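You operate a simulated robot arm through the tools that you are given. There is no shell and no other tool. Be economical: measure what you need, move in short steps, check, and stop when the job is done.

You are at the controls of a simulated two-armed robot. One attempt, no reset.

TASK
Put the rolled black load strap on the top of the feed table away on the roll rack top shelf. Take the orange strap and leave it on the spare white wheel on the top of the feed table. Put the brown tape roll on the rewind table shelf. Put the pleated filter from the lane along the fence on the top of the hose duct. Fetch the blue chock and set it on the core rack shelf. Stack the clean filter that says "F-27" from the lane along the fence on top of the clean filter labelled "F-41". Stack the 36 mm press die from the lane along the fence on top of the 28 mm press die. Put the brown-banded oil bottle on the sample bench upper shelf. Put the purple film scrap on the top slip board. Open the sealer drawer, put the blue film scrap in the inside of the sealer drawer and shut the drawer again. Turn the pressure dial to 4 bar. Close the humidity cabinet door. Do these in any order. Set down upright: pleated filter, blue chock, brown-banded oil bottle.

It is judged by the outcome, as a careful person would: the job done as asked, and still so three seconds after it is handed in. It fails if anything else is knocked over, pushed out of place, dropped, spilled or broken.

THE ROBOT
Two 7-joint arms with two-finger parallel grippers on one trunk, on a base that drives. Base frame: it is fixed to the floor where the robot stands at the start and does not move with it; the origin is under the middle of the robot, x ahead of it, y to its left, z up; the surface under the hand at the start is at about z = 850. Lengths are in mm, angles in rad, forces in N, time in s.
The left shoulder is at the start at [30, 119, 1035], the right one opposite. With the tool pointing down near the work surface each hand reaches from about 280 to 680 mm from the robot's upright axis, wherever it stands, measured 20 degrees to its own side. Places, roughly: blue chock (10x8x9 cm) [600, -1100, 900]; blue film scrap (11x6x5 cm) [300, 1200, 600]; brown tape roll (8x8x4 cm) [500, -400, 900]; brown-banded oil bottle [1750, -3500, 750]; clean filter [750, -1500, 1000]; core rack shelf [4000, -4100, 400]; humidity cabinet door [4700, -4600, 1000]; inside of the sealer drawer [-2300, -1600, 800]; orange strap (7x7x3 cm) [600, 0, 900]; pleated filter [500, -1000, 1000]; press die [750, -1500, 750]; pressure dial [-2100, -2800, 800]; purple film scrap (12x6x5 cm) [-2300, 3800, 700]; rewind table shelf [2600, -4300, 300]; roll rack top shelf (48x25 cm) [-2480, 4680, 1260]; rolled black load strap (7x7x3 cm) [500, 100, 900]; sample bench upper shelf [-2400, -3300, 500]; sealer drawer [-2200, -1600, 900]; spare white wheel (9x9x3 cm) [500, 300, 900]; top of the hose duct (50x13 cm) [1180, -3500, 600]; top slip board [-2250, -1250, 750]. Payload 3.43 kg a hand.
The tool frame of a hand sits at the grasp point between the pads (the TCP): z along the fingers, y along the line on which they close. The tips reach 30 mm beyond it. Largest opening 94 mm; finger width 28, thickness 10; the body of the gripper, 50 by 96 mm, starts 55 mm behind the TCP.
Orientation is that of the tool frame in the base frame, as a unit quaternion [w, x, y, z]. With the fingers straight down and closing along the base's y, the tool's x points along the base's -x, its y along +y and its z along -z.

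THE INTERFACE
- The arms move only by the tool arm_command. It takes "left_motion", "right_motion" or both (then of equal length, played together; a hand with none holds still); each is a list that holds one entry, the list of rows, each a list of 7 numbers: the shift along the tool's x, y, z in m, then the turn, a rotation vector about the tool's x, y, z in degrees, then the gripper command, from -1 (shut) to 1 (fully open), values between in proportion. In form: [[[x, y, z, wx, wy, wz, hand], ...]]. A call has 1 to 8 rows; each row is the pose to reach, as a shift and turn from the pose commanded when the call began, along the tool's axes at that moment. A row lasts 0.2 s, in which the tool goes at most 50 mm and 0.15 rad; a call with a longer step from one row to the next is refused whole, and so is a gripper value outside its range. Where a pose cannot be reached the arm comes as near as it can. A force on the tool above 40 N (or 10 N above the force at the start of the call, whichever is more), or a blocked arm, ends the call early, and 0.2 s more pass. The fingers move at their own pace (about 72 mm/s each) and stop on an object; they squeeze with about 37 N. The grip force told is the motor's: it shows also when the fingers shut on nothing. Time passes only in rows, and 0.2 s behind the last, so rows that repeat a pose let the fingers close. The reply holds the time, the measured pose of the TCP, the force on the tool along the base axes, the opening and the grip force, in the units named above and with some noise, with the torque about the TCP (base axes, N m) and any sound that the robot's microphone picked up.
- Cameras (640 x 400 px; columns grow to the right, rows downward): "scene" is now at [36.7, 8.2, 1727.5]; the picture's right is [0.10, -0.99, 0.00], its down [-0.85, -0.09, -0.52] and it looks along [0.52, 0.05, -0.85] (base axes); focal length 282 px, centre (320, 200). "left" rides on the left gripper at [76, -14, -102] in its tool frame; the picture's right is [0.18, 0.98, 0.00], its down [-0.75, 0.14, -0.64] and it looks along [-0.63, 0.12, 0.77] (tool axes); focal length 243 px, centre (320, 200). "right" rides on the right gripper at [76, 14, -103] in its tool frame; the picture's right is [-0.18, 0.98, 0.00], its down [-0.75, -0.14, -0.64] and it looks along [-0.63, -0.12, 0.77] (tool axes); focal length 243 px, centre (320, 200). There is no depth. A picture from a camera that has moved, and an enlarged one, comes with that camera's place and axes in the base frame and with its lens.
- capture(camera): a new picture of that camera. The clock stands still meanwhile.
- move_column(by): slides the trunk up (or, below 0, down) by that many mm; the arms and the scene camera ride with it, the base frame stays. It gives what a move gives, with no picture.
- steer(legs): drives the robot by 1 to 6 legs, each [ahead, turn to the left] in mm and rad, along the robot's own axes; the way and the turn of a leg run together, so that a leg with both is an arc; at most 1500 mm and 3.142 rad a leg. The arms and the cameras ride along, it lands a little off, and it stops where it bumps. It gives what a move gives.
- aim_head(pan, tilt): turns the head with the scene camera to pan (to the left, within 2.496 rad either way) and tilt (down, from -0.506 to 1.204), counted from straight ahead of the robot. It gives what a move gives.
- zoom(camera, box): a new picture of the part [left, top, right, bottom] of that camera's present view, enlarged. The clock stands still meanwhile.
- close_job(): hands the job in; it is judged then, once.

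Work in short steps. Places have to be worked out from the pictures, the camera data and where the tool is seen: move nearer, look again, correct. Check each grasp and each placing, and mend what went wrong. You have 567 turns and 370 pictures in all, those below and enlarged ones among them. Open the grippers and draw the arms clear of the work before you hand the job in, unless the task says otherwise; then end with one line.

The tools are called after "Request:" as a command line: name --argument value ..., lists and objects as JSON in quotes. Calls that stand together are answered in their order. arm_command: Moves the arms, as the interface text tells. Its arguments: {"type":"object","properties":{"left_motion":{"type":"array","items":{"type":"array","items":{"type":"array","items":{"type":"number"}}}},"right_motion":{"type":"array","items":{"type":"array","items":{"type":"array","items":{"type":"number"}}}}},"required":[]} The other tools are called the same way: move_column (by) slides the trunk up or down; steer (legs) drives the base; aim_head (pan, tilt) turns the head that bears the scene camera; capture (camera) takes a picture; zoom (camera, box) takes an enlarged picture of a part of a camera's view; close_job () hands the job in.

At the start:

```text
clock: 0.0
left_ee_pos: [377.0, 206.2, 1117.1]
left_tcp_rot: [-0.001, -0.001, 1.0, -0.001]
left_force: [0.2, -1.2, -0.5]
left_ft_torque: [0.01, 0.02, -0.01]
left_opening: 94.4
left_finger_force: 0.1
right_ee_pos: [462.4, -210.5, 1086.5]
right_tcp_rot: [0.0, -0.001, 1.0, 0.0]
right_force: [0.5, -1.0, -0.1]
right_ft_torque: [0.02, 0.01, 0.04]
right_opening: 94.0
right_finger_force: 0.0
trunk travel left (down, up): [-300.0, 110.0]
robot x, y, heading: [0.3, 1.4, 0.0]
head pan, tilt: [0.103, 1.021]
```

scene: 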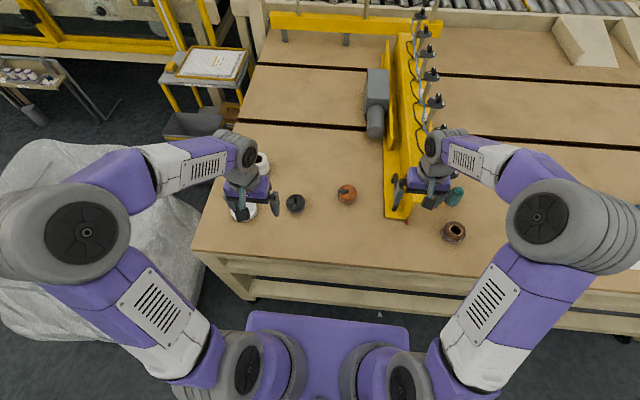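
right: 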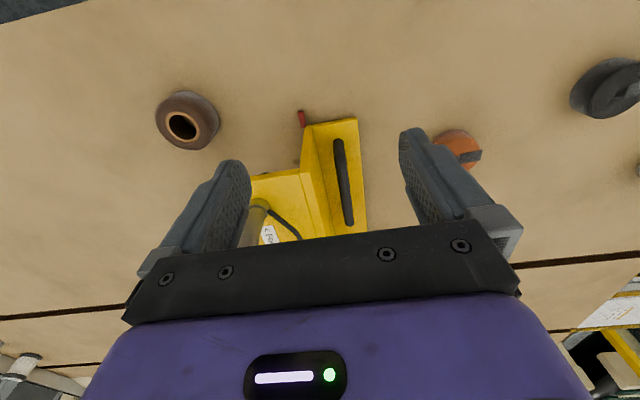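
left: 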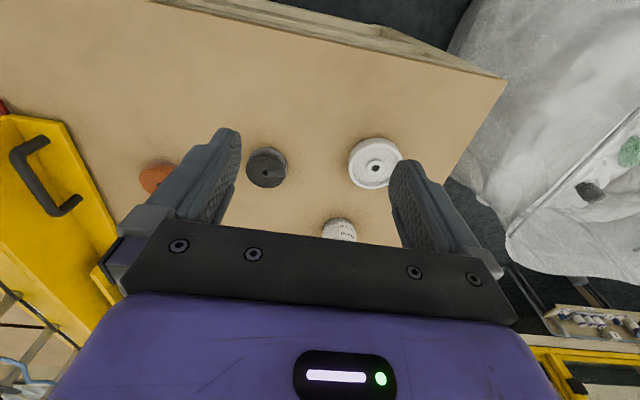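

I'll start by surveying the area with the head before touching anything.

Request:
aim_head --pan -0.9 --tilt 0.55

Request:
capture --camera "scene"

Request:
aim_head --pan 0.9 --tilt 0.55

Request:
capture --camera "scene"

Request:
aim_head --pan 2.2 --tilt 0.35

Request:
capture --camera "scene"

Request:
aim_head --pan -2.2 --tilt 0.35

Request:
capture --camera "scene"

```text
clock: 1.3
left_ee_pos: [377.2, 207.5, 1118.3]
left_tcp_rot: [0.0, -0.002, 1.0, -0.001]
left_force: [1.0, -0.5, -0.7]
left_ft_torque: [0.0, 0.0, -0.01]
left_opening: 94.1
left_finger_force: 0.1
right_ee_pos: [461.9, -211.2, 1085.3]
right_tcp_rot: [-0.001, -0.001, 1.0, 0.001]
right_force: [-0.1, 0.1, -0.4]
right_ft_torque: [-0.02, 0.04, -0.02]
right_opening: 94.0
right_finger_force: 0.2
trunk travel left (down, up): [-300.0, 110.0]
robot x, y, heading: [-0.7, 0.9, -0.002]
head pan, tilt: [-0.901, 0.55]
```

```text
366 pictures are left
camera scene: at [24.6, -69.2, 1765.5], right [-0.78, -0.62, 0.0], down [-0.33, 0.41, -0.85], along [0.53, -0.67, -0.52], focal length 282 px, centre (320, 200)
```

scene: 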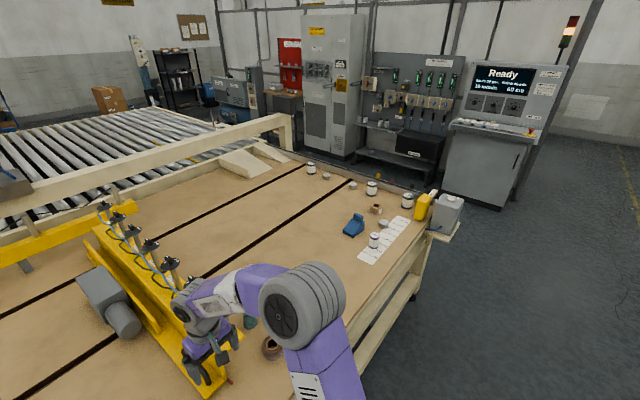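

```text
clock: 3.1
left_ee_pos: [376.6, 206.4, 1116.8]
left_tcp_rot: [0.0, -0.002, 1.0, 0.0]
left_force: [0.2, -0.3, 0.0]
left_ft_torque: [-0.01, -0.05, 0.01]
left_opening: 94.1
left_finger_force: 0.1
right_ee_pos: [462.2, -211.1, 1084.8]
right_tcp_rot: [0.0, -0.002, 1.0, -0.001]
right_force: [0.1, 0.0, 0.5]
right_ft_torque: [0.02, 0.0, 0.01]
right_opening: 93.9
right_finger_force: 0.1
trunk travel left (down, up): [-300.0, 110.0]
robot x, y, heading: [2.0, 3.4, -0.002]
head pan, tilt: [0.901, 0.55]
```

```text
365 pictures are left
camera scene: at [24.5, 71.4, 1765.5], right [0.78, -0.62, 0.0], down [-0.32, -0.41, -0.85], along [0.53, 0.67, -0.52], focal length 282 px, centre (320, 200)
```

scene: 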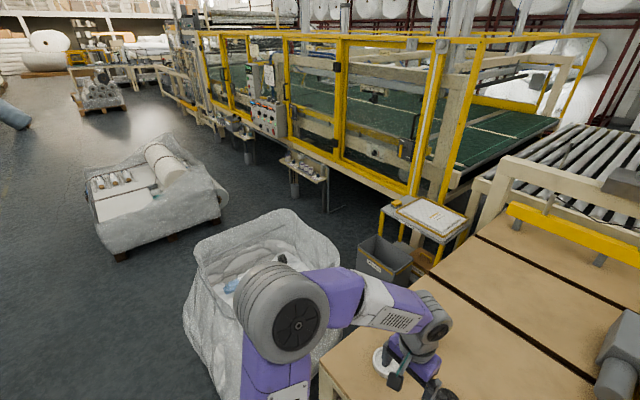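

```text
clock: 4.5
left_ee_pos: [375.3, 206.3, 1117.3]
left_tcp_rot: [0.0, -0.002, 1.0, 0.0]
left_force: [1.1, -0.3, 0.6]
left_ft_torque: [-0.01, 0.03, 0.01]
left_opening: 93.8
left_finger_force: 0.1
right_ee_pos: [463.0, -211.1, 1086.0]
right_tcp_rot: [0.0, -0.001, 1.0, 0.0]
right_force: [-0.5, 0.6, 0.1]
right_ft_torque: [0.01, -0.01, -0.02]
right_opening: 93.8
right_finger_force: 0.1
trunk travel left (down, up): [-300.0, 110.0]
robot x, y, heading: [-1.5, -1.1, 0.0]
head pan, tilt: [2.201, 0.351]
```

```text
364 pictures are left
camera scene: at [-86.1, 76.4, 1783.8], right [0.81, 0.59, 0.0], down [0.2, -0.28, -0.94], along [-0.55, 0.76, -0.34], focal length 282 px, centre (320, 200)
```

scene: 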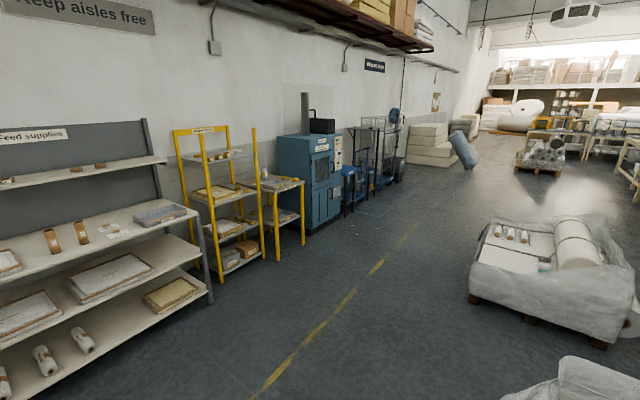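

```text
clock: 8.1
left_ee_pos: [377.2, 208.2, 1116.5]
left_tcp_rot: [0.0, -0.002, 1.0, -0.001]
left_force: [-0.2, -0.6, -0.3]
left_ft_torque: [0.02, 0.0, -0.01]
left_opening: 93.9
left_finger_force: 0.2
right_ee_pos: [461.5, -211.7, 1086.0]
right_tcp_rot: [-0.001, -0.002, 1.0, 0.0]
right_force: [-0.3, 0.1, 0.1]
right_ft_torque: [-0.01, 0.0, 0.02]
right_opening: 94.1
right_finger_force: 0.0
trunk travel left (down, up): [-300.0, 110.0]
robot x, y, heading: [-0.5, -7.8, 0.001]
head pan, tilt: [-2.201, 0.351]
```

```text
363 pictures are left
camera scene: at [-86.1, -74.2, 1783.8], right [-0.81, 0.59, 0.0], down [0.2, 0.28, -0.94], along [-0.55, -0.76, -0.34], focal length 282 px, centre (320, 200)
```

scene: 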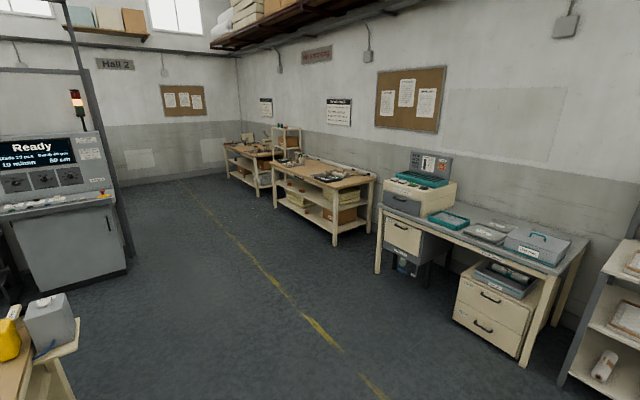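

Now a closer look at the right end of the feed table where the "lane along the fence" items seem to be.

Request:
aim_head --pan -0.9 --tilt 0.55

Request:
zoom --camera "scene" --box '[280, 130, 480, 280]'

Request:
zoom --camera "scene" --box '[120, 10, 400, 190]'

```text
clock: 9.5
left_ee_pos: [376.7, 206.6, 1117.1]
left_tcp_rot: [0.0, -0.003, 1.0, 0.0]
left_force: [0.5, 0.1, 0.0]
left_ft_torque: [-0.02, 0.01, -0.01]
left_opening: 93.8
left_finger_force: 0.0
right_ee_pos: [463.8, -212.3, 1085.6]
right_tcp_rot: [0.0, -0.002, 1.0, 0.0]
right_force: [0.0, -0.7, -0.5]
right_ft_torque: [-0.01, 0.02, -0.03]
right_opening: 94.1
right_finger_force: 0.2
trunk travel left (down, up): [-300.0, 110.0]
robot x, y, heading: [-0.4, 0.4, 0.002]
head pan, tilt: [-0.901, 0.55]
```

```text
2.67 times, centred on (380, 205) of scene
camera zoom: at [24.4, -69.3, 1765.5], right [-0.78, -0.62, 0.0], down [-0.32, 0.41, -0.85], along [0.53, -0.67, -0.52], focal length 752 px, centre (160, 187)
```

zoom: 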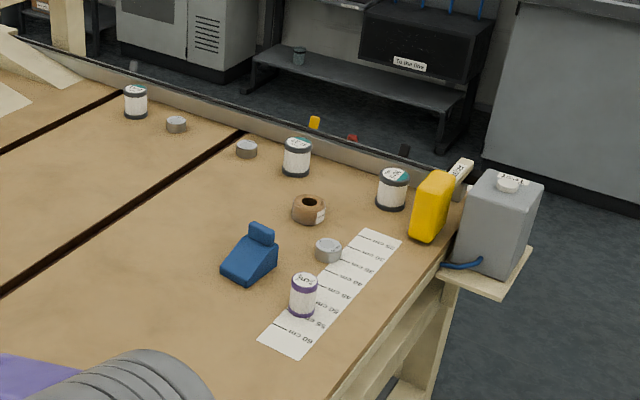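

```text
2.22 times, centred on (260, 100) of scene
camera zoom: at [24.4, -69.3, 1765.5], right [-0.78, -0.62, 0.0], down [-0.32, 0.41, -0.85], along [0.53, -0.67, -0.52], focal length 626 px, centre (453, 422)
```

zoom: 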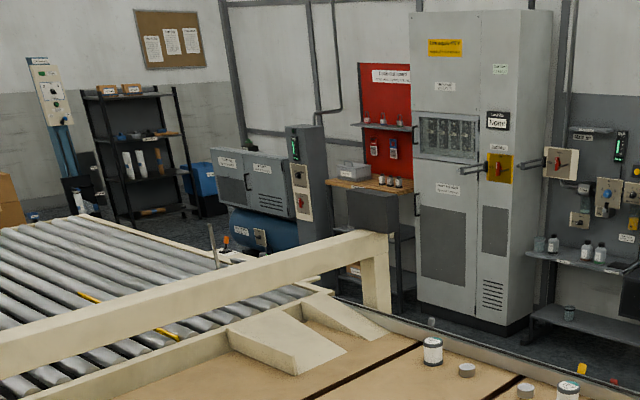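

The layout is clear. First job: the orange strap (about [580,-31]) onto the white wheel (about [487,316]). Moving the left hand above the orange strap.

Request:
arm_command --left_motion '[[[-0.025, -0.03, 0.015, 0, 0, 0, 1], [-0.05, -0.06, 0.03, 0, 0, 0, 1], [-0.075, -0.09, 0.045, 0, 0, 0, 1], [-0.1, -0.12, 0.06, 0, 0, 0, 1], [-0.125, -0.15, 0.075, 0, 0, 0, 1], [-0.15, -0.18, 0.09, 0, 0, 0, 1], [-0.175, -0.21, 0.105, 0, 0, 0, 1], [-0.2, -0.237, 0.12, 0, 0, 0, 1]]]'

Request:
capture --camera "left"

```text
clock: 11.3
left_ee_pos: [579.9, -30.9, 995.0]
left_tcp_rot: [-0.002, -0.002, 1.0, 0.001]
left_force: [0.4, -0.3, 0.0]
left_ft_torque: [0.02, 0.0, 0.01]
left_opening: 93.8
left_finger_force: 0.1
right_ee_pos: [463.5, -213.1, 1086.8]
right_tcp_rot: [-0.002, -0.002, 1.0, 0.001]
right_force: [0.2, -0.8, -0.2]
right_ft_torque: [0.01, -0.02, 0.02]
right_opening: 94.0
right_finger_force: 0.1
trunk travel left (down, up): [-300.0, 110.0]
robot x, y, heading: [-0.7, -1.3, -0.004]
head pan, tilt: [-0.901, 0.55]
```

```text
360 pictures are left
camera left: at [503.5, -45.5, 1097.9], right [-0.19, 0.98, 0.0], down [0.75, 0.14, 0.64], along [0.63, 0.12, -0.77], focal length 243 px, centre (320, 200)
```

left: 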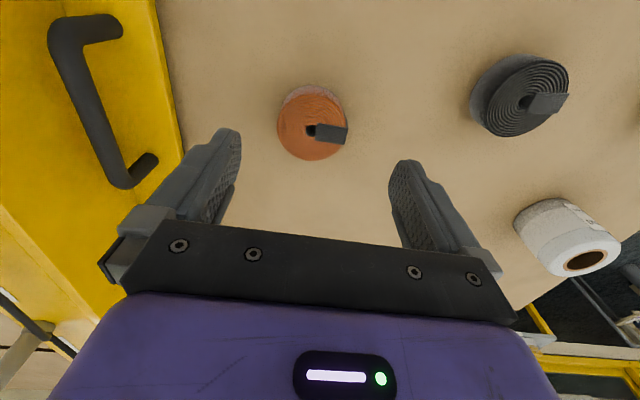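

Orange strap's centre is judged at [597,-35], top ~880. Lowering around it and closing.

Request:
arm_command --left_motion '[[[-0.016, -0.004, 0.03, 0, 0, 0, 1], [-0.016, -0.004, 0.06, 0, 0, 0, 1], [-0.016, -0.004, 0.09, 0, 0, 0, 1], [-0.016, -0.004, 0.111, 0, 0, 0, 1]]]'

Request:
capture --camera "left"

```text
clock: 12.3
left_ee_pos: [593.1, -33.6, 884.2]
left_tcp_rot: [-0.001, -0.002, 1.0, 0.0]
left_force: [-0.6, -0.2, -0.2]
left_ft_torque: [0.0, 0.02, -0.01]
left_opening: 93.9
left_finger_force: 0.0
right_ee_pos: [462.0, -212.6, 1085.5]
right_tcp_rot: [0.0, -0.002, 1.0, -0.001]
right_force: [0.3, 0.3, 0.5]
right_ft_torque: [0.0, 0.02, 0.05]
right_opening: 94.1
right_finger_force: 0.0
trunk travel left (down, up): [-300.0, 110.0]
robot x, y, heading: [0.3, -4.4, -0.003]
head pan, tilt: [-0.901, 0.55]
```

```text
359 pictures are left
camera left: at [517.4, -48.5, 987.5], right [-0.19, 0.98, 0.0], down [0.75, 0.14, 0.64], along [0.63, 0.12, -0.77], focal length 243 px, centre (320, 200)
```

left: 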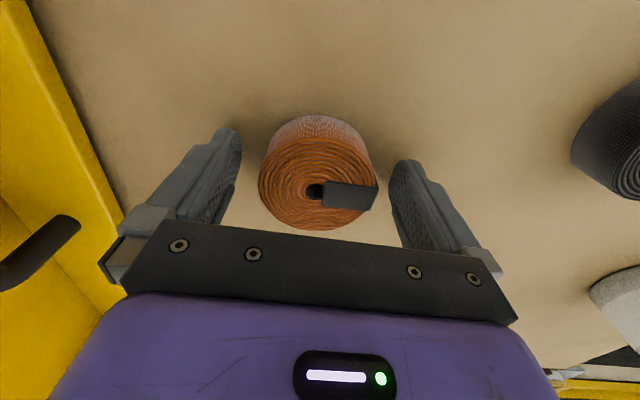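

The strap is centred between the fingers; closing.

Request:
arm_command --left_motion '[[[0, 0, 0, 0, 0, 0, -1], [0, 0, 0, 0, 0, 0, -1], [0, 0, 0, 0, 0, 0, -1], [0, 0, 0, 0, 0, 0, -1]]]'

Request:
arm_command --left_motion '[[[0, 0, -0.03, 0, 0, 0, -1], [0, 0, -0.06, 0, 0, 0, -1], [0.02, 0.04, -0.07, 0, 0, 0, -1], [0.035, 0.085, -0.07, 0, 0, 0, -1], [0.05, 0.13, -0.07, 0, 0, 0, -1]]]'

Request:
capture --camera "left"

```text
clock: 13.3
left_ee_pos: [594.1, -34.6, 884.7]
left_tcp_rot: [0.0, -0.001, 1.0, 0.0]
left_force: [0.2, 0.1, -1.1]
left_ft_torque: [0.03, 0.01, 0.0]
left_opening: 64.5
left_finger_force: 37.1
right_ee_pos: [462.2, -210.7, 1084.5]
right_tcp_rot: [0.0, -0.002, 1.0, 0.001]
right_force: [0.0, 0.0, -0.1]
right_ft_torque: [0.03, 0.0, -0.02]
right_opening: 93.8
right_finger_force: 0.2
trunk travel left (down, up): [-300.0, 110.0]
robot x, y, heading: [2.1, -1.3, -0.002]
head pan, tilt: [-0.901, 0.55]
```

```text
clock: 14.5
left_ee_pos: [543.7, 99.0, 957.9]
left_tcp_rot: [0.0, -0.002, 1.0, -0.001]
left_force: [-0.2, -0.4, -0.5]
left_ft_torque: [-0.04, -0.01, 0.01]
left_opening: 64.5
left_finger_force: 36.7
right_ee_pos: [461.4, -209.9, 1087.0]
right_tcp_rot: [0.0, -0.003, 1.0, 0.0]
right_force: [0.2, -0.5, 0.9]
right_ft_torque: [-0.01, 0.01, 0.0]
right_opening: 94.1
right_finger_force: 0.1
trunk travel left (down, up): [-300.0, 110.0]
robot x, y, heading: [-1.0, 1.3, 0.003]
head pan, tilt: [-0.901, 0.55]
```

```text
358 pictures are left
camera left: at [468.1, 84.6, 1061.2], right [-0.19, 0.98, 0.0], down [0.75, 0.14, 0.64], along [0.63, 0.12, -0.77], focal length 243 px, centre (320, 200)
```

left: 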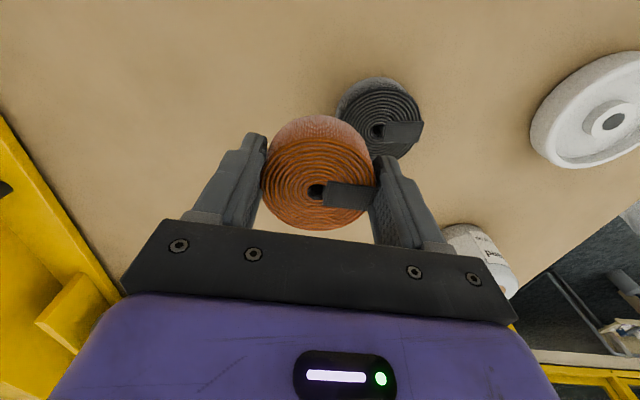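

Held. Now carrying it over towards the white wheel to look down at it.

Request:
arm_command --left_motion '[[[0.012, 0.04, -0.01, 0, 0, 0, -1], [0.024, 0.08, -0.02, 0, 0, 0, -1], [0.036, 0.12, -0.02, 0, 0, 0, -1], [0.048, 0.16, -0.02, 0, 0, 0, -1], [0.056, 0.2, -0.02, 0, 0, 0, -1]]]'

Request:
capture --camera "left"

Request:
aim_head --pan 0.45 --tilt 1.0

Request:
capture --camera "scene"

```text
clock: 15.7
left_ee_pos: [486.4, 297.3, 975.4]
left_tcp_rot: [0.0, -0.001, 1.0, 0.0]
left_force: [-0.6, 0.4, -0.4]
left_ft_torque: [-0.02, -0.04, 0.01]
left_opening: 64.4
left_finger_force: 37.3
right_ee_pos: [462.7, -210.8, 1086.0]
right_tcp_rot: [0.0, -0.002, 1.0, 0.0]
right_force: [0.0, -0.7, 0.2]
right_ft_torque: [0.0, 0.01, -0.01]
right_opening: 94.0
right_finger_force: 0.0
trunk travel left (down, up): [-300.0, 110.0]
robot x, y, heading: [0.9, 2.0, 0.0]
head pan, tilt: [-0.901, 0.55]
```

```text
357 pictures are left
camera left: at [409.9, 282.7, 1077.8], right [-0.19, 0.98, 0.0], down [0.75, 0.14, 0.64], along [0.63, 0.12, -0.77], focal length 243 px, centre (320, 200)
```

left: 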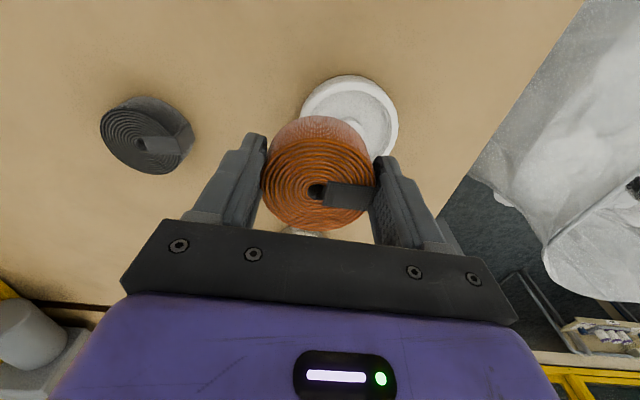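

```text
clock: 17.2
left_ee_pos: [486.4, 295.3, 974.8]
left_tcp_rot: [0.0, -0.002, 1.0, 0.0]
left_force: [0.2, 0.1, 0.0]
left_ft_torque: [0.01, 0.0, 0.0]
left_opening: 64.3
left_finger_force: 37.0
right_ee_pos: [462.9, -211.4, 1086.3]
right_tcp_rot: [0.001, -0.002, 1.0, 0.0]
right_force: [-0.1, 0.3, -0.1]
right_ft_torque: [-0.01, 0.03, -0.02]
right_opening: 94.2
right_finger_force: 0.1
trunk travel left (down, up): [-300.0, 110.0]
robot x, y, heading: [-0.5, 3.3, 0.006]
head pan, tilt: [0.45, 1.0]
```

```text
356 pictures are left
camera scene: at [31.5, 31.4, 1729.0], right [0.43, -0.9, 0.0], down [-0.76, -0.37, -0.54], along [0.49, 0.23, -0.84], focal length 282 px, centre (320, 200)
```

scene: 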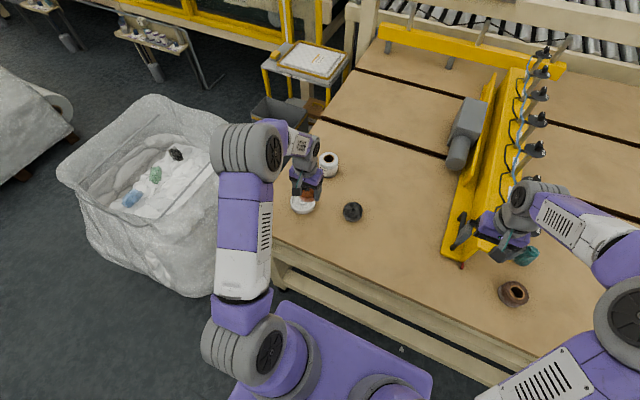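

Wheel centre is judged at [486,320]. Shifting 23 mm in y and lowering gently to about z=917.

Request:
arm_command --left_motion '[[[0, 0.023, 0.02, 0, 0, 0, -1], [0, 0.023, 0.045, 0, 0, 0, -1], [0, 0.023, 0.052, 0, 0, 0, -1], [0, 0.023, 0.056, 0, 0, 0, -1]]]'

Request:
capture --camera "left"

Request:
zoom --camera "scene" --box '[250, 130, 410, 230]'

```text
clock: 18.2
left_ee_pos: [486.5, 318.4, 919.7]
left_tcp_rot: [0.0, -0.003, 1.0, 0.0]
left_force: [-0.9, -0.3, 0.1]
left_ft_torque: [-0.02, 0.03, 0.0]
left_opening: 64.4
left_finger_force: 37.7
right_ee_pos: [463.0, -212.3, 1086.1]
right_tcp_rot: [0.0, -0.002, 1.0, 0.0]
right_force: [-0.4, 0.3, 0.1]
right_ft_torque: [-0.02, -0.02, 0.01]
right_opening: 93.7
right_finger_force: 0.1
trunk travel left (down, up): [-300.0, 110.0]
robot x, y, heading: [-3.7, 0.1, 0.001]
head pan, tilt: [0.45, 1.0]
```

```text
355 pictures are left
camera left: at [410.4, 304.8, 1022.8], right [-0.19, 0.98, 0.0], down [0.75, 0.14, 0.64], along [0.63, 0.12, -0.77], focal length 243 px, centre (320, 200)
```

left: 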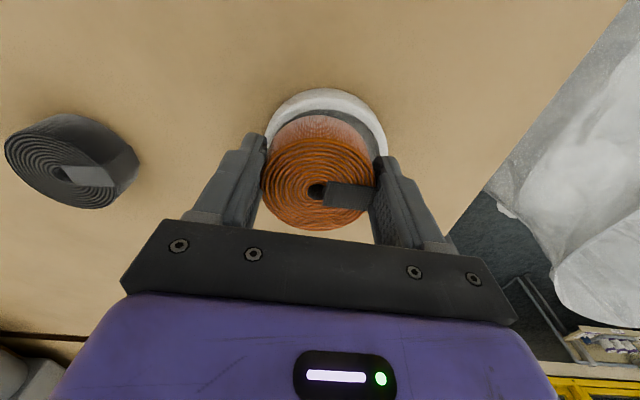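

```text
4.00 times, centred on (330, 180) of scene
camera zoom: at [31.7, 31.4, 1729.0], right [0.44, -0.9, 0.0], down [-0.76, -0.37, -0.54], along [0.49, 0.24, -0.84], focal length 1128 px, centre (280, 280)
```

zoom: 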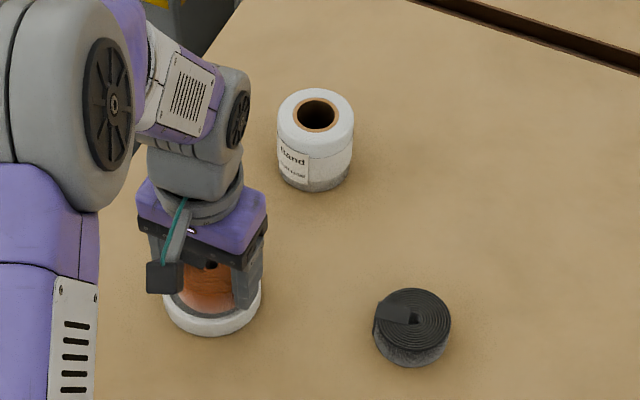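

Nearly centred; a 4 mm shift then lower a few mm until contact is felt.

Request:
arm_command --left_motion '[[[0, 0.004, 0.002, 0, 0, 0, -1], [0, 0.004, 0.005, 0, 0, 0, -1], [0, 0.004, 0.007, 0, 0, 0, -1], [0, 0.004, 0.009, 0, 0, 0, -1]]]'

```text
clock: 19.2
left_ee_pos: [485.9, 322.7, 910.5]
left_tcp_rot: [0.0, -0.002, 1.0, 0.0]
left_force: [0.6, -0.4, -0.4]
left_ft_torque: [0.0, 0.0, -0.01]
left_opening: 64.4
left_finger_force: 37.2
right_ee_pos: [462.1, -210.9, 1086.3]
right_tcp_rot: [0.0, -0.002, 1.0, -0.001]
right_force: [-0.4, 0.1, -0.1]
right_ft_torque: [-0.04, -0.01, 0.0]
right_opening: 94.2
right_finger_force: 0.2
trunk travel left (down, up): [-300.0, 110.0]
robot x, y, heading: [-0.7, -1.0, -0.0]
head pan, tilt: [0.45, 1.0]
```

No contact yet; continuing down in 2 mm steps.

Request:
arm_command --left_motion '[[[0, 0, 0.002, 0, 0, 0, -1], [0, 0, 0.004, 0, 0, 0, -1], [0, 0, 0.006, 0, 0, 0, -1]]]'

Request:
capture --camera "left"

```text
clock: 20.0
left_ee_pos: [485.6, 323.4, 909.0]
left_tcp_rot: [0.004, -0.003, 1.0, 0.002]
left_force: [-3.9, 0.6, 26.9]
left_ft_torque: [0.04, 0.14, -0.03]
left_opening: 64.4
left_finger_force: 37.3
right_ee_pos: [458.7, -212.1, 1088.1]
right_tcp_rot: [0.001, -0.002, 1.0, 0.0]
right_force: [0.9, 0.3, 0.3]
right_ft_torque: [0.01, -0.01, -0.01]
right_opening: 93.8
right_finger_force: 0.1
trunk travel left (down, up): [-300.0, 110.0]
robot x, y, heading: [-2.1, -0.9, -0.002]
head pan, tilt: [0.45, 1.0]
```

```text
353 pictures are left
camera left: at [409.5, 308.4, 1011.1], right [-0.19, 0.98, 0.0], down [0.75, 0.14, 0.65], along [0.64, 0.12, -0.76], focal length 243 px, centre (320, 200)
```

left: 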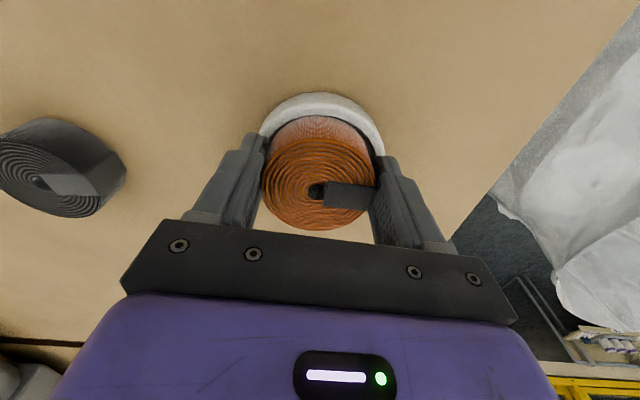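

Contact felt. Ease up 2 mm, open, and rise straight up.

Request:
arm_command --left_motion '[[[0, 0, -0.005, 0, 0, 0, -1], [0, 0, -0.005, 0, 0, 0, 1], [0, 0, -0.005, 0, 0, 0, 1], [0, 0, -0.005, 0, 0, 0, 1], [0, 0, -0.04, 0, 0, 0, 1], [0, 0, -0.08, 0, 0, 0, 1]]]'

Request:
capture --camera "left"

```text
clock: 21.4
left_ee_pos: [485.7, 324.1, 985.6]
left_tcp_rot: [0.0, -0.002, 1.0, 0.0]
left_force: [-0.4, -0.4, 0.1]
left_ft_torque: [0.0, 0.04, 0.03]
left_opening: 93.9
left_finger_force: 0.0
right_ee_pos: [462.8, -211.9, 1086.8]
right_tcp_rot: [0.0, -0.002, 1.0, 0.001]
right_force: [-0.3, 0.8, 0.9]
right_ft_torque: [0.01, -0.02, -0.03]
right_opening: 93.9
right_finger_force: 0.0
trunk travel left (down, up): [-300.0, 110.0]
robot x, y, heading: [-0.5, -2.6, 0.003]
head pan, tilt: [0.45, 1.0]
```

```text
352 pictures are left
camera left: at [409.7, 309.6, 1089.0], right [-0.19, 0.98, 0.0], down [0.75, 0.14, 0.64], along [0.63, 0.12, -0.77], focal length 243 px, centre (320, 200)
```

left: 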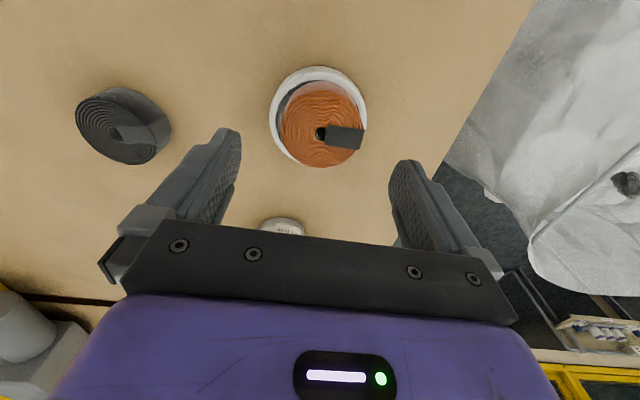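

The orange strap sits on the wheel. Next the black strap, judged at about [534,148].

Request:
arm_command --left_motion '[[[-0.015, -0.045, 0, 0, 0, 0, 1], [-0.03, -0.09, 0.0, 0, 0, 0, 1], [-0.04, -0.135, 0.01, 0, 0, 0, 1], [-0.048, -0.176, 0.03, 0, 0, 0, 1]]]'

Request:
capture --camera "left"

```text
clock: 22.4
left_ee_pos: [535.2, 147.0, 957.4]
left_tcp_rot: [0.0, -0.003, 1.0, 0.0]
left_force: [0.1, -1.1, -0.2]
left_ft_torque: [0.01, 0.01, 0.01]
left_opening: 94.1
left_finger_force: 0.1
right_ee_pos: [463.2, -213.3, 1085.1]
right_tcp_rot: [0.0, -0.001, 1.0, 0.0]
right_force: [0.2, 0.2, -1.1]
right_ft_torque: [0.03, 0.02, -0.03]
right_opening: 93.9
right_finger_force: 0.1
trunk travel left (down, up): [-300.0, 110.0]
robot x, y, heading: [1.8, -0.5, 0.004]
head pan, tilt: [0.45, 1.0]
```

```text
351 pictures are left
camera left: at [458.9, 132.0, 1060.4], right [-0.19, 0.98, 0.0], down [0.75, 0.14, 0.64], along [0.63, 0.12, -0.77], focal length 243 px, centre (320, 200)
```

left: 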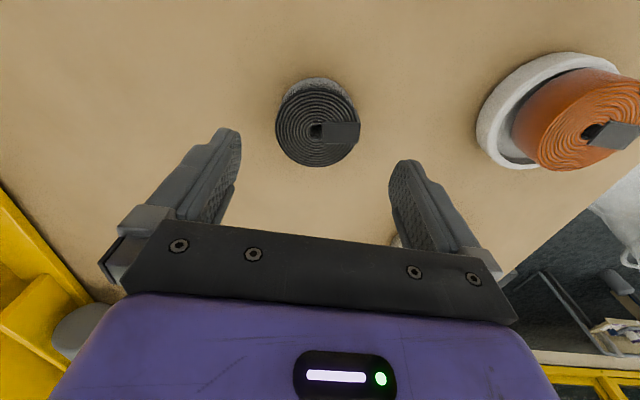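

Aligned within a few mm; lowering and closing.

Request:
arm_command --left_motion '[[[-0.002, -0.002, 0.03, 0, 0, 0, 1], [-0.002, -0.002, 0.06, 0, 0, 0, 1], [-0.002, -0.002, 0.074, 0, 0, 0, 1], [-0.002, -0.002, 0.074, 0, 0, 0, -1], [-0.002, -0.002, 0.074, 0, 0, 0, -1], [-0.002, -0.002, 0.074, 0, 0, 0, -1], [-0.002, -0.002, 0.074, 0, 0, 0, -1], [-0.002, -0.002, 0.04, 0, 0, 0, -1]]]'

Request:
capture --camera "left"

```text
clock: 24.2
left_ee_pos: [535.6, 143.6, 916.8]
left_tcp_rot: [0.001, -0.002, 1.0, 0.0]
left_force: [0.1, 0.0, -0.6]
left_ft_torque: [0.01, 0.0, 0.0]
left_opening: 66.2
left_finger_force: 37.1
right_ee_pos: [461.8, -212.7, 1085.8]
right_tcp_rot: [0.001, -0.001, 1.0, 0.0]
right_force: [-0.7, -0.3, -0.1]
right_ft_torque: [0.01, -0.04, 0.01]
right_opening: 93.9
right_finger_force: 0.1
trunk travel left (down, up): [-300.0, 110.0]
robot x, y, heading: [-3.0, 2.4, 0.003]
head pan, tilt: [0.45, 1.0]
```

```text
350 pictures are left
camera left: at [459.6, 130.3, 1019.5], right [-0.19, 0.98, 0.0], down [0.75, 0.14, 0.64], along [0.63, 0.12, -0.77], focal length 243 px, centre (320, 200)
```

left: 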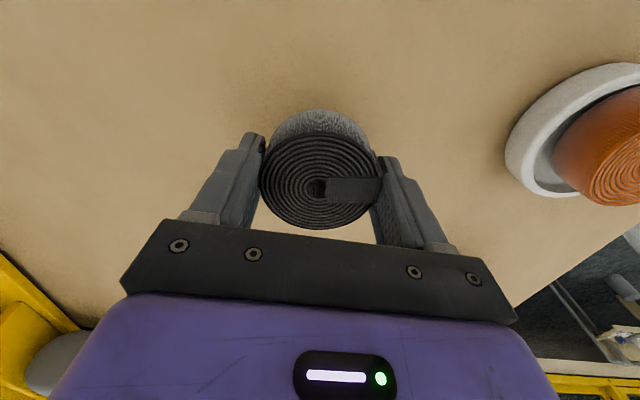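

Black strap held. Raise and retract the left arm, then back away and drive round to the waste bag where the blue film scrap lies.

Request:
arm_command --left_motion '[[[0, 0, -0.05, 0, 0, 0, -1], [0.02, 0, -0.1, 0, 0, 0, -1], [0.06, 0.02, -0.13, 0, 0, 0, -1], [0.1, 0.04, -0.16, 0, 0, 0, -1], [0.14, 0.06, -0.19, 0, 0, 0, -1], [0.16, 0.08, -0.2, 0, 0, 0, -1]]]'

Request:
steer --legs '[[-500, 0], [0, 1.571], [1320, 0], [0, -1.571]]'

Request:
aim_head --pan -0.2 --tilt 0.85

Request:
capture --camera "scene"

```text
refused: row 2 steps farther than a row can; nothing moved
```

```text
clock: 41.0
left_ee_pos: [81.7, 1451.8, 916.1]
left_tcp_rot: [-0.001, 0.013, 1.0, 0.0]
left_force: [0.0, 1.0, -0.3]
left_ft_torque: [0.02, 0.0, 0.01]
left_opening: 64.5
left_finger_force: 36.6
right_ee_pos: [-4.2, 1096.6, 1085.9]
right_tcp_rot: [0.0, 0.014, 1.0, 0.001]
right_force: [-0.2, -0.6, -0.1]
right_ft_torque: [0.01, 0.0, -0.01]
right_opening: 94.1
right_finger_force: 0.0
trunk travel left (down, up): [-300.0, 110.0]
robot x, y, heading: [-456.5, 1325.3, -0.028]
head pan, tilt: [0.45, 1.0]
```

```text
clock: 42.0
left_ee_pos: [81.1, 1450.3, 915.0]
left_tcp_rot: [-0.001, 0.013, 1.0, 0.0]
left_force: [-0.2, 0.7, -1.0]
left_ft_torque: [0.02, -0.01, -0.03]
left_opening: 64.3
left_finger_force: 36.9
right_ee_pos: [-4.7, 1097.1, 1085.5]
right_tcp_rot: [0.0, 0.013, 1.0, 0.0]
right_force: [-0.7, 0.4, -0.7]
right_ft_torque: [0.05, 0.02, 0.02]
right_opening: 93.8
right_finger_force: 0.1
trunk travel left (down, up): [-300.0, 110.0]
robot x, y, heading: [-464.4, 1324.3, -0.028]
head pan, tilt: [-0.201, 0.85]
```

```text
349 pictures are left
camera scene: at [-414.7, 1307.1, 1740.1], right [-0.23, -0.97, 0.0], down [-0.73, 0.17, -0.66], along [0.64, -0.15, -0.75], focal length 282 px, centre (320, 200)
```

scene: 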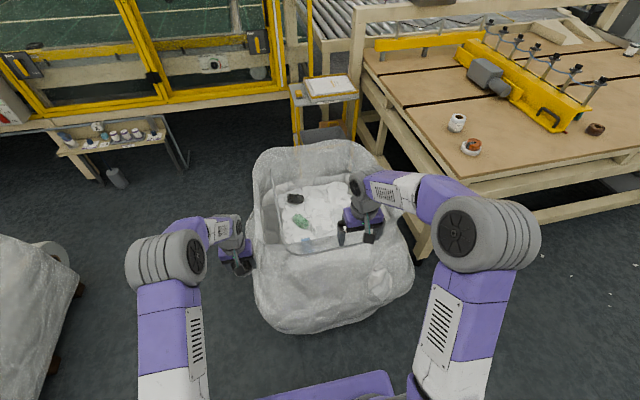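

The left raise was refused (step too big) but the drive was fine. Now raise the left hand in smaller steps and use the right camera to look at the scrap.

Request:
arm_command --left_motion '[[[0.01, 0, -0.03, 0, 0, 0, -1], [0.03, 0, -0.065, 0, 0, 0, -1], [0.05, 0.02, -0.1, 0, 0, 0, -1], [0.08, 0.03, -0.13, 0, 0, 0, -1], [0.11, 0.045, -0.16, 0, 0, 0, -1], [0.14, 0.06, -0.19, 0, 0, 0, -1]]]'

Request:
capture --camera "right"

```text
clock: 43.4
left_ee_pos: [-60.1, 1516.4, 1104.2]
left_tcp_rot: [0.0, 0.013, 1.0, 0.0]
left_force: [-1.1, -0.2, -0.2]
left_ft_torque: [0.01, -0.07, -0.03]
left_opening: 64.2
left_finger_force: 36.8
right_ee_pos: [-6.0, 1097.4, 1087.0]
right_tcp_rot: [0.001, 0.012, 1.0, -0.001]
right_force: [0.1, -0.1, 0.1]
right_ft_torque: [-0.03, -0.01, -0.02]
right_opening: 94.0
right_finger_force: 0.0
trunk travel left (down, up): [-300.0, 110.0]
robot x, y, heading: [-458.6, 1322.1, -0.03]
head pan, tilt: [-0.201, 0.85]
```

```text
348 pictures are left
camera right: at [-81.5, 1114.2, 1189.5], right [0.21, 0.98, 0.0], down [0.75, -0.16, 0.64], along [0.63, -0.14, -0.77], focal length 243 px, centre (320, 200)
```

right: 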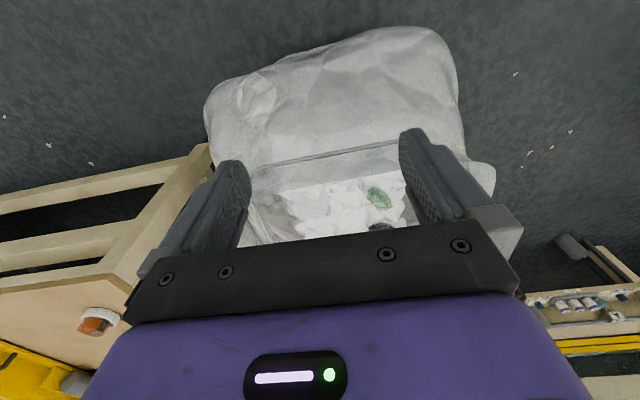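

Scrap hidden by the front lip. Drive ahead 180 mm and look down with the head and right camera.

Request:
steer --legs '[[180, 0.028]]'

Request:
aim_head --pan -0.1 --tilt 1.0

Request:
capture --camera "scene"

Request:
capture --camera "right"

```text
clock: 44.9
left_ee_pos: [114.5, 1523.2, 1102.7]
left_tcp_rot: [0.0, -0.001, 1.0, -0.001]
left_force: [-0.4, -0.3, -0.4]
left_ft_torque: [-0.01, 0.04, 0.0]
left_opening: 64.3
left_finger_force: 36.7
right_ee_pos: [181.0, 1107.7, 1086.2]
right_tcp_rot: [0.0, -0.001, 1.0, 0.0]
right_force: [0.4, 0.3, -0.9]
right_ft_torque: [-0.02, -0.03, 0.0]
right_opening: 94.3
right_finger_force: 0.1
trunk travel left (down, up): [-300.0, 110.0]
robot x, y, heading: [-283.5, 1316.7, -0.004]
head pan, tilt: [-0.201, 0.85]
```

```text
clock: 45.6
left_ee_pos: [112.6, 1523.9, 1104.2]
left_tcp_rot: [0.0, -0.001, 1.0, 0.0]
left_force: [-0.4, -0.5, -0.4]
left_ft_torque: [0.0, 0.05, -0.01]
left_opening: 64.3
left_finger_force: 37.3
right_ee_pos: [179.8, 1107.7, 1086.4]
right_tcp_rot: [0.0, -0.001, 1.0, -0.001]
right_force: [-0.3, -0.1, -0.6]
right_ft_torque: [-0.01, 0.02, -0.01]
right_opening: 94.0
right_finger_force: 0.0
trunk travel left (down, up): [-300.0, 110.0]
robot x, y, heading: [-279.2, 1318.7, 0.0]
head pan, tilt: [-0.099, 1.0]
```

```text
347 pictures are left
camera scene: at [-244.0, 1314.1, 1729.0], right [-0.1, -0.99, 0.0], down [-0.84, 0.09, -0.54], along [0.54, -0.06, -0.84], focal length 282 px, centre (320, 200)
```

scene: 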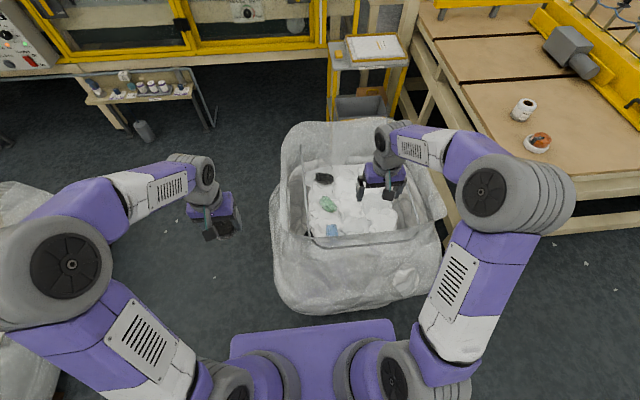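

```text
346 pictures are left
camera right: at [103.3, 1121.7, 1189.0], right [0.18, 0.98, 0.0], down [0.75, -0.14, 0.64], along [0.63, -0.12, -0.77], focal length 243 px, centre (320, 200)
```

right: 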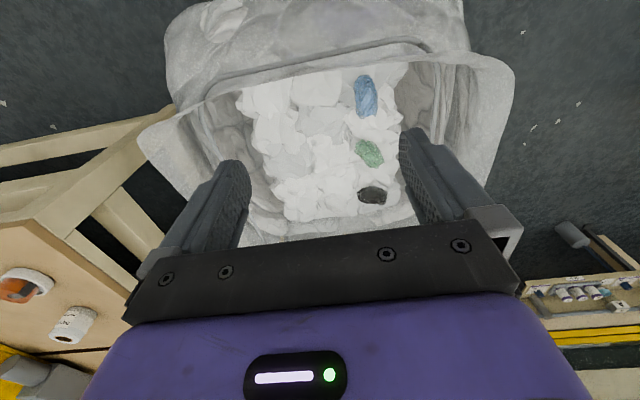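

Blue scrap is at about [292,1190,~620], long axis roughly along x. Lower the trunk 200 mm, then bring the right hand above it.

Request:
move_column --by -200

Request:
arm_command --right_motion '[[[-0.035, 0.025, 0, 0, 0, 0, 1], [-0.07, 0.05, 0, 0, 0, 0, 1], [-0.1, 0.075, 0, 0, 0, 0, 1]]]'

Request:
capture --camera "right"

```text
clock: 47.8
left_ee_pos: [114.3, 1523.5, 903.3]
left_tcp_rot: [0.0, -0.001, 1.0, 0.0]
left_force: [0.8, 0.2, -0.7]
left_ft_torque: [0.05, 0.03, -0.02]
left_opening: 64.4
left_finger_force: 36.7
right_ee_pos: [179.5, 1108.1, 885.4]
right_tcp_rot: [-0.001, -0.001, 1.0, 0.0]
right_force: [-0.9, 0.2, 0.0]
right_ft_torque: [-0.03, 0.01, 0.03]
right_opening: 94.0
right_finger_force: 0.1
trunk travel left (down, up): [-100.0, 310.0]
robot x, y, heading: [-281.4, 1321.6, -0.005]
head pan, tilt: [-0.099, 1.0]
```

```text
clock: 48.6
left_ee_pos: [113.6, 1523.0, 903.5]
left_tcp_rot: [-0.001, -0.001, 1.0, 0.0]
left_force: [-0.6, 0.0, -0.6]
left_ft_torque: [-0.01, 0.01, 0.01]
left_opening: 64.1
left_finger_force: 37.2
right_ee_pos: [280.3, 1183.6, 887.1]
right_tcp_rot: [-0.001, -0.001, 1.0, 0.001]
right_force: [0.1, 0.2, -0.6]
right_ft_torque: [0.04, 0.02, 0.02]
right_opening: 93.9
right_finger_force: 0.0
trunk travel left (down, up): [-100.0, 310.0]
robot x, y, heading: [-283.0, 1319.1, -0.001]
head pan, tilt: [-0.099, 1.0]
```

```text
345 pictures are left
camera right: at [203.5, 1197.8, 989.7], right [0.18, 0.98, 0.0], down [0.75, -0.14, 0.64], along [0.63, -0.12, -0.77], focal length 243 px, centre (320, 200)
```

right: 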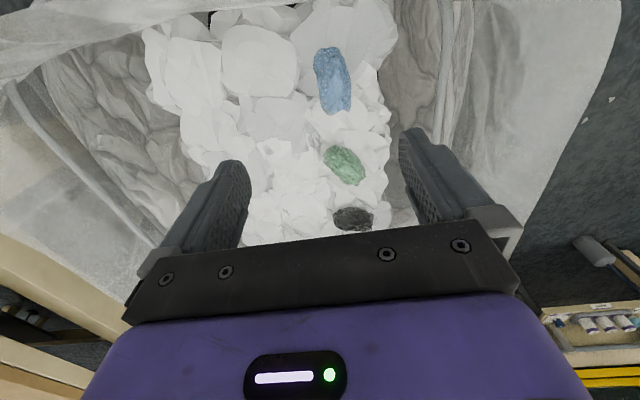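

Triangulating gives the scrap at about [312,1198,550]. Lower the trunk another 80 mm and the hand above it.

Request:
move_column --by -80

Request:
arm_command --right_motion '[[[-0.03, 0.014, 0.01, 0, 0, 0, 1], [-0.03, 0.014, 0.05, 0, 0, 0, 1], [-0.03, 0.014, 0.1, 0, 0, 0, 1], [-0.03, 0.014, 0.14, 0, 0, 0, 1]]]'

Request:
capture --camera "right"

```text
clock: 49.8
left_ee_pos: [114.1, 1523.1, 822.6]
left_tcp_rot: [0.0, -0.001, 1.0, 0.0]
left_force: [-0.5, 0.4, 0.4]
left_ft_torque: [-0.03, 0.04, 0.01]
left_opening: 64.3
left_finger_force: 36.9
right_ee_pos: [278.6, 1183.6, 806.6]
right_tcp_rot: [0.0, -0.001, 1.0, 0.0]
right_force: [-0.4, 0.2, -0.1]
right_ft_torque: [0.01, 0.02, -0.02]
right_opening: 93.6
right_finger_force: 0.1
trunk travel left (down, up): [-20.0, 390.0]
robot x, y, heading: [-277.7, 1319.6, 0.001]
head pan, tilt: [-0.099, 1.0]
```

```text
clock: 50.8
left_ee_pos: [113.7, 1524.4, 822.0]
left_tcp_rot: [0.0, 0.0, 1.0, 0.0]
left_force: [0.0, 0.2, -0.4]
left_ft_torque: [0.01, 0.02, 0.0]
left_opening: 64.2
left_finger_force: 36.8
right_ee_pos: [308.7, 1196.9, 667.7]
right_tcp_rot: [0.0, -0.001, 1.0, 0.0]
right_force: [0.3, -0.2, 0.0]
right_ft_torque: [0.0, 0.0, 0.0]
right_opening: 94.1
right_finger_force: 0.1
trunk travel left (down, up): [-20.0, 390.0]
robot x, y, heading: [-282.0, 1324.1, -0.005]
head pan, tilt: [-0.099, 1.0]
```

```text
344 pictures are left
camera right: at [231.9, 1211.8, 769.9], right [0.18, 0.98, 0.0], down [0.75, -0.14, 0.64], along [0.63, -0.12, -0.77], focal length 243 px, centre (320, 200)
```

right: 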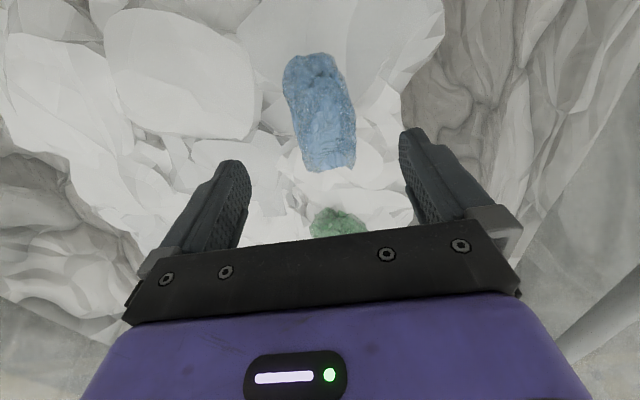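

Well aligned. Lower the last ~118 mm around the scrap, watching force, then close.

Request:
arm_command --right_motion '[[[0, 0, 0.04, 0, 0, 0, 1], [0, 0, 0.08, 0, 0, 0, 1], [0, 0, 0.1, 0, 0, 0, 1], [0, 0, 0.115, 0, 0, 0, 1]]]'

Request:
capture --camera "right"

```text
clock: 51.7
left_ee_pos: [112.1, 1522.8, 824.5]
left_tcp_rot: [0.002, 0.0, 1.0, 0.001]
left_force: [-0.1, 0.5, -0.1]
left_ft_torque: [0.03, 0.0, 0.03]
left_opening: 64.4
left_finger_force: 37.5
right_ee_pos: [307.9, 1198.3, 570.2]
right_tcp_rot: [0.0, -0.001, 1.0, 0.0]
right_force: [-6.4, -1.1, 3.8]
right_ft_torque: [0.04, -0.42, -0.01]
right_opening: 94.3
right_finger_force: 0.1
trunk travel left (down, up): [-20.0, 390.0]
robot x, y, heading: [-282.4, 1321.0, 0.002]
head pan, tilt: [-0.099, 1.0]
stopped in row 4 (right hand): the force on the tool passed its limit at 52 N (the readings are from after the stop); the commanded pose is now the measured one
```

```text
343 pictures are left
camera right: at [232.3, 1211.8, 673.1], right [0.18, 0.98, 0.0], down [0.75, -0.14, 0.64], along [0.63, -0.12, -0.77], focal length 243 px, centre (320, 200)
```

right: 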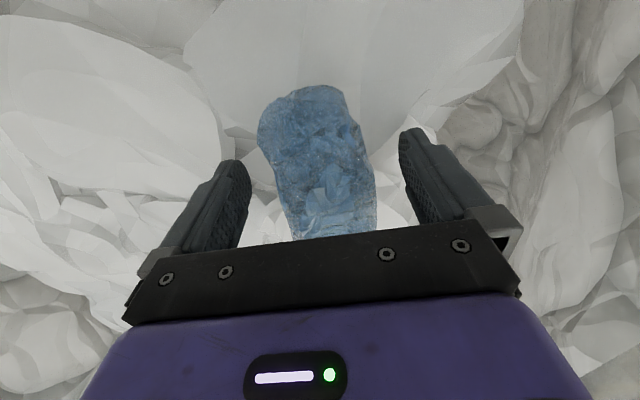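

Tips touched the film layer at 570; the scrap is between the fingers. Ease up 3 mm and close.

Request:
arm_command --right_motion '[[[0, 0, -0.003, 0, 0, 0, -1], [0, 0, -0.003, 0, 0, 0, -1], [0, 0, -0.003, 0, 0, 0, -1], [0, 0, -0.003, 0, 0, 0, -1], [0, 0, -0.04, 0, 0, 0, -1], [0, 0, -0.08, 0, 0, 0, -1]]]'

Request:
capture --camera "right"

```text
clock: 53.1
left_ee_pos: [114.2, 1524.6, 822.9]
left_tcp_rot: [0.0, -0.001, 1.0, 0.0]
left_force: [0.4, 0.9, 0.3]
left_ft_torque: [-0.01, -0.03, -0.03]
left_opening: 64.1
left_finger_force: 37.1
right_ee_pos: [309.3, 1198.6, 646.7]
right_tcp_rot: [0.0, -0.001, 1.0, 0.0]
right_force: [0.0, -0.8, -1.1]
right_ft_torque: [-0.03, 0.04, -0.03]
right_opening: 55.3
right_finger_force: 36.4
trunk travel left (down, up): [-20.0, 390.0]
robot x, y, heading: [-283.0, 1322.9, -0.005]
head pan, tilt: [-0.099, 1.0]
```

```text
342 pictures are left
camera right: at [233.4, 1211.5, 749.9], right [0.18, 0.98, 0.0], down [0.75, -0.14, 0.64], along [0.63, -0.12, -0.77], focal length 243 px, centre (320, 200)
```

right: 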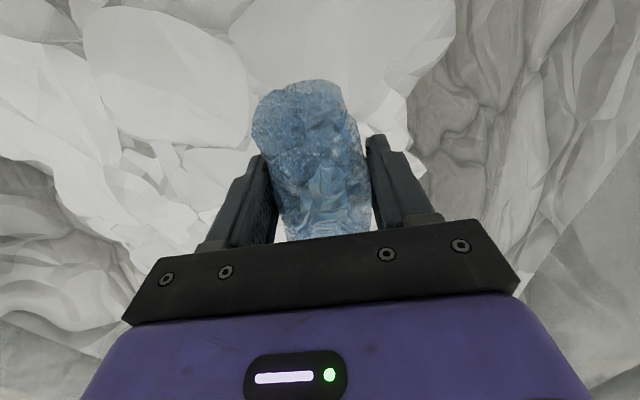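

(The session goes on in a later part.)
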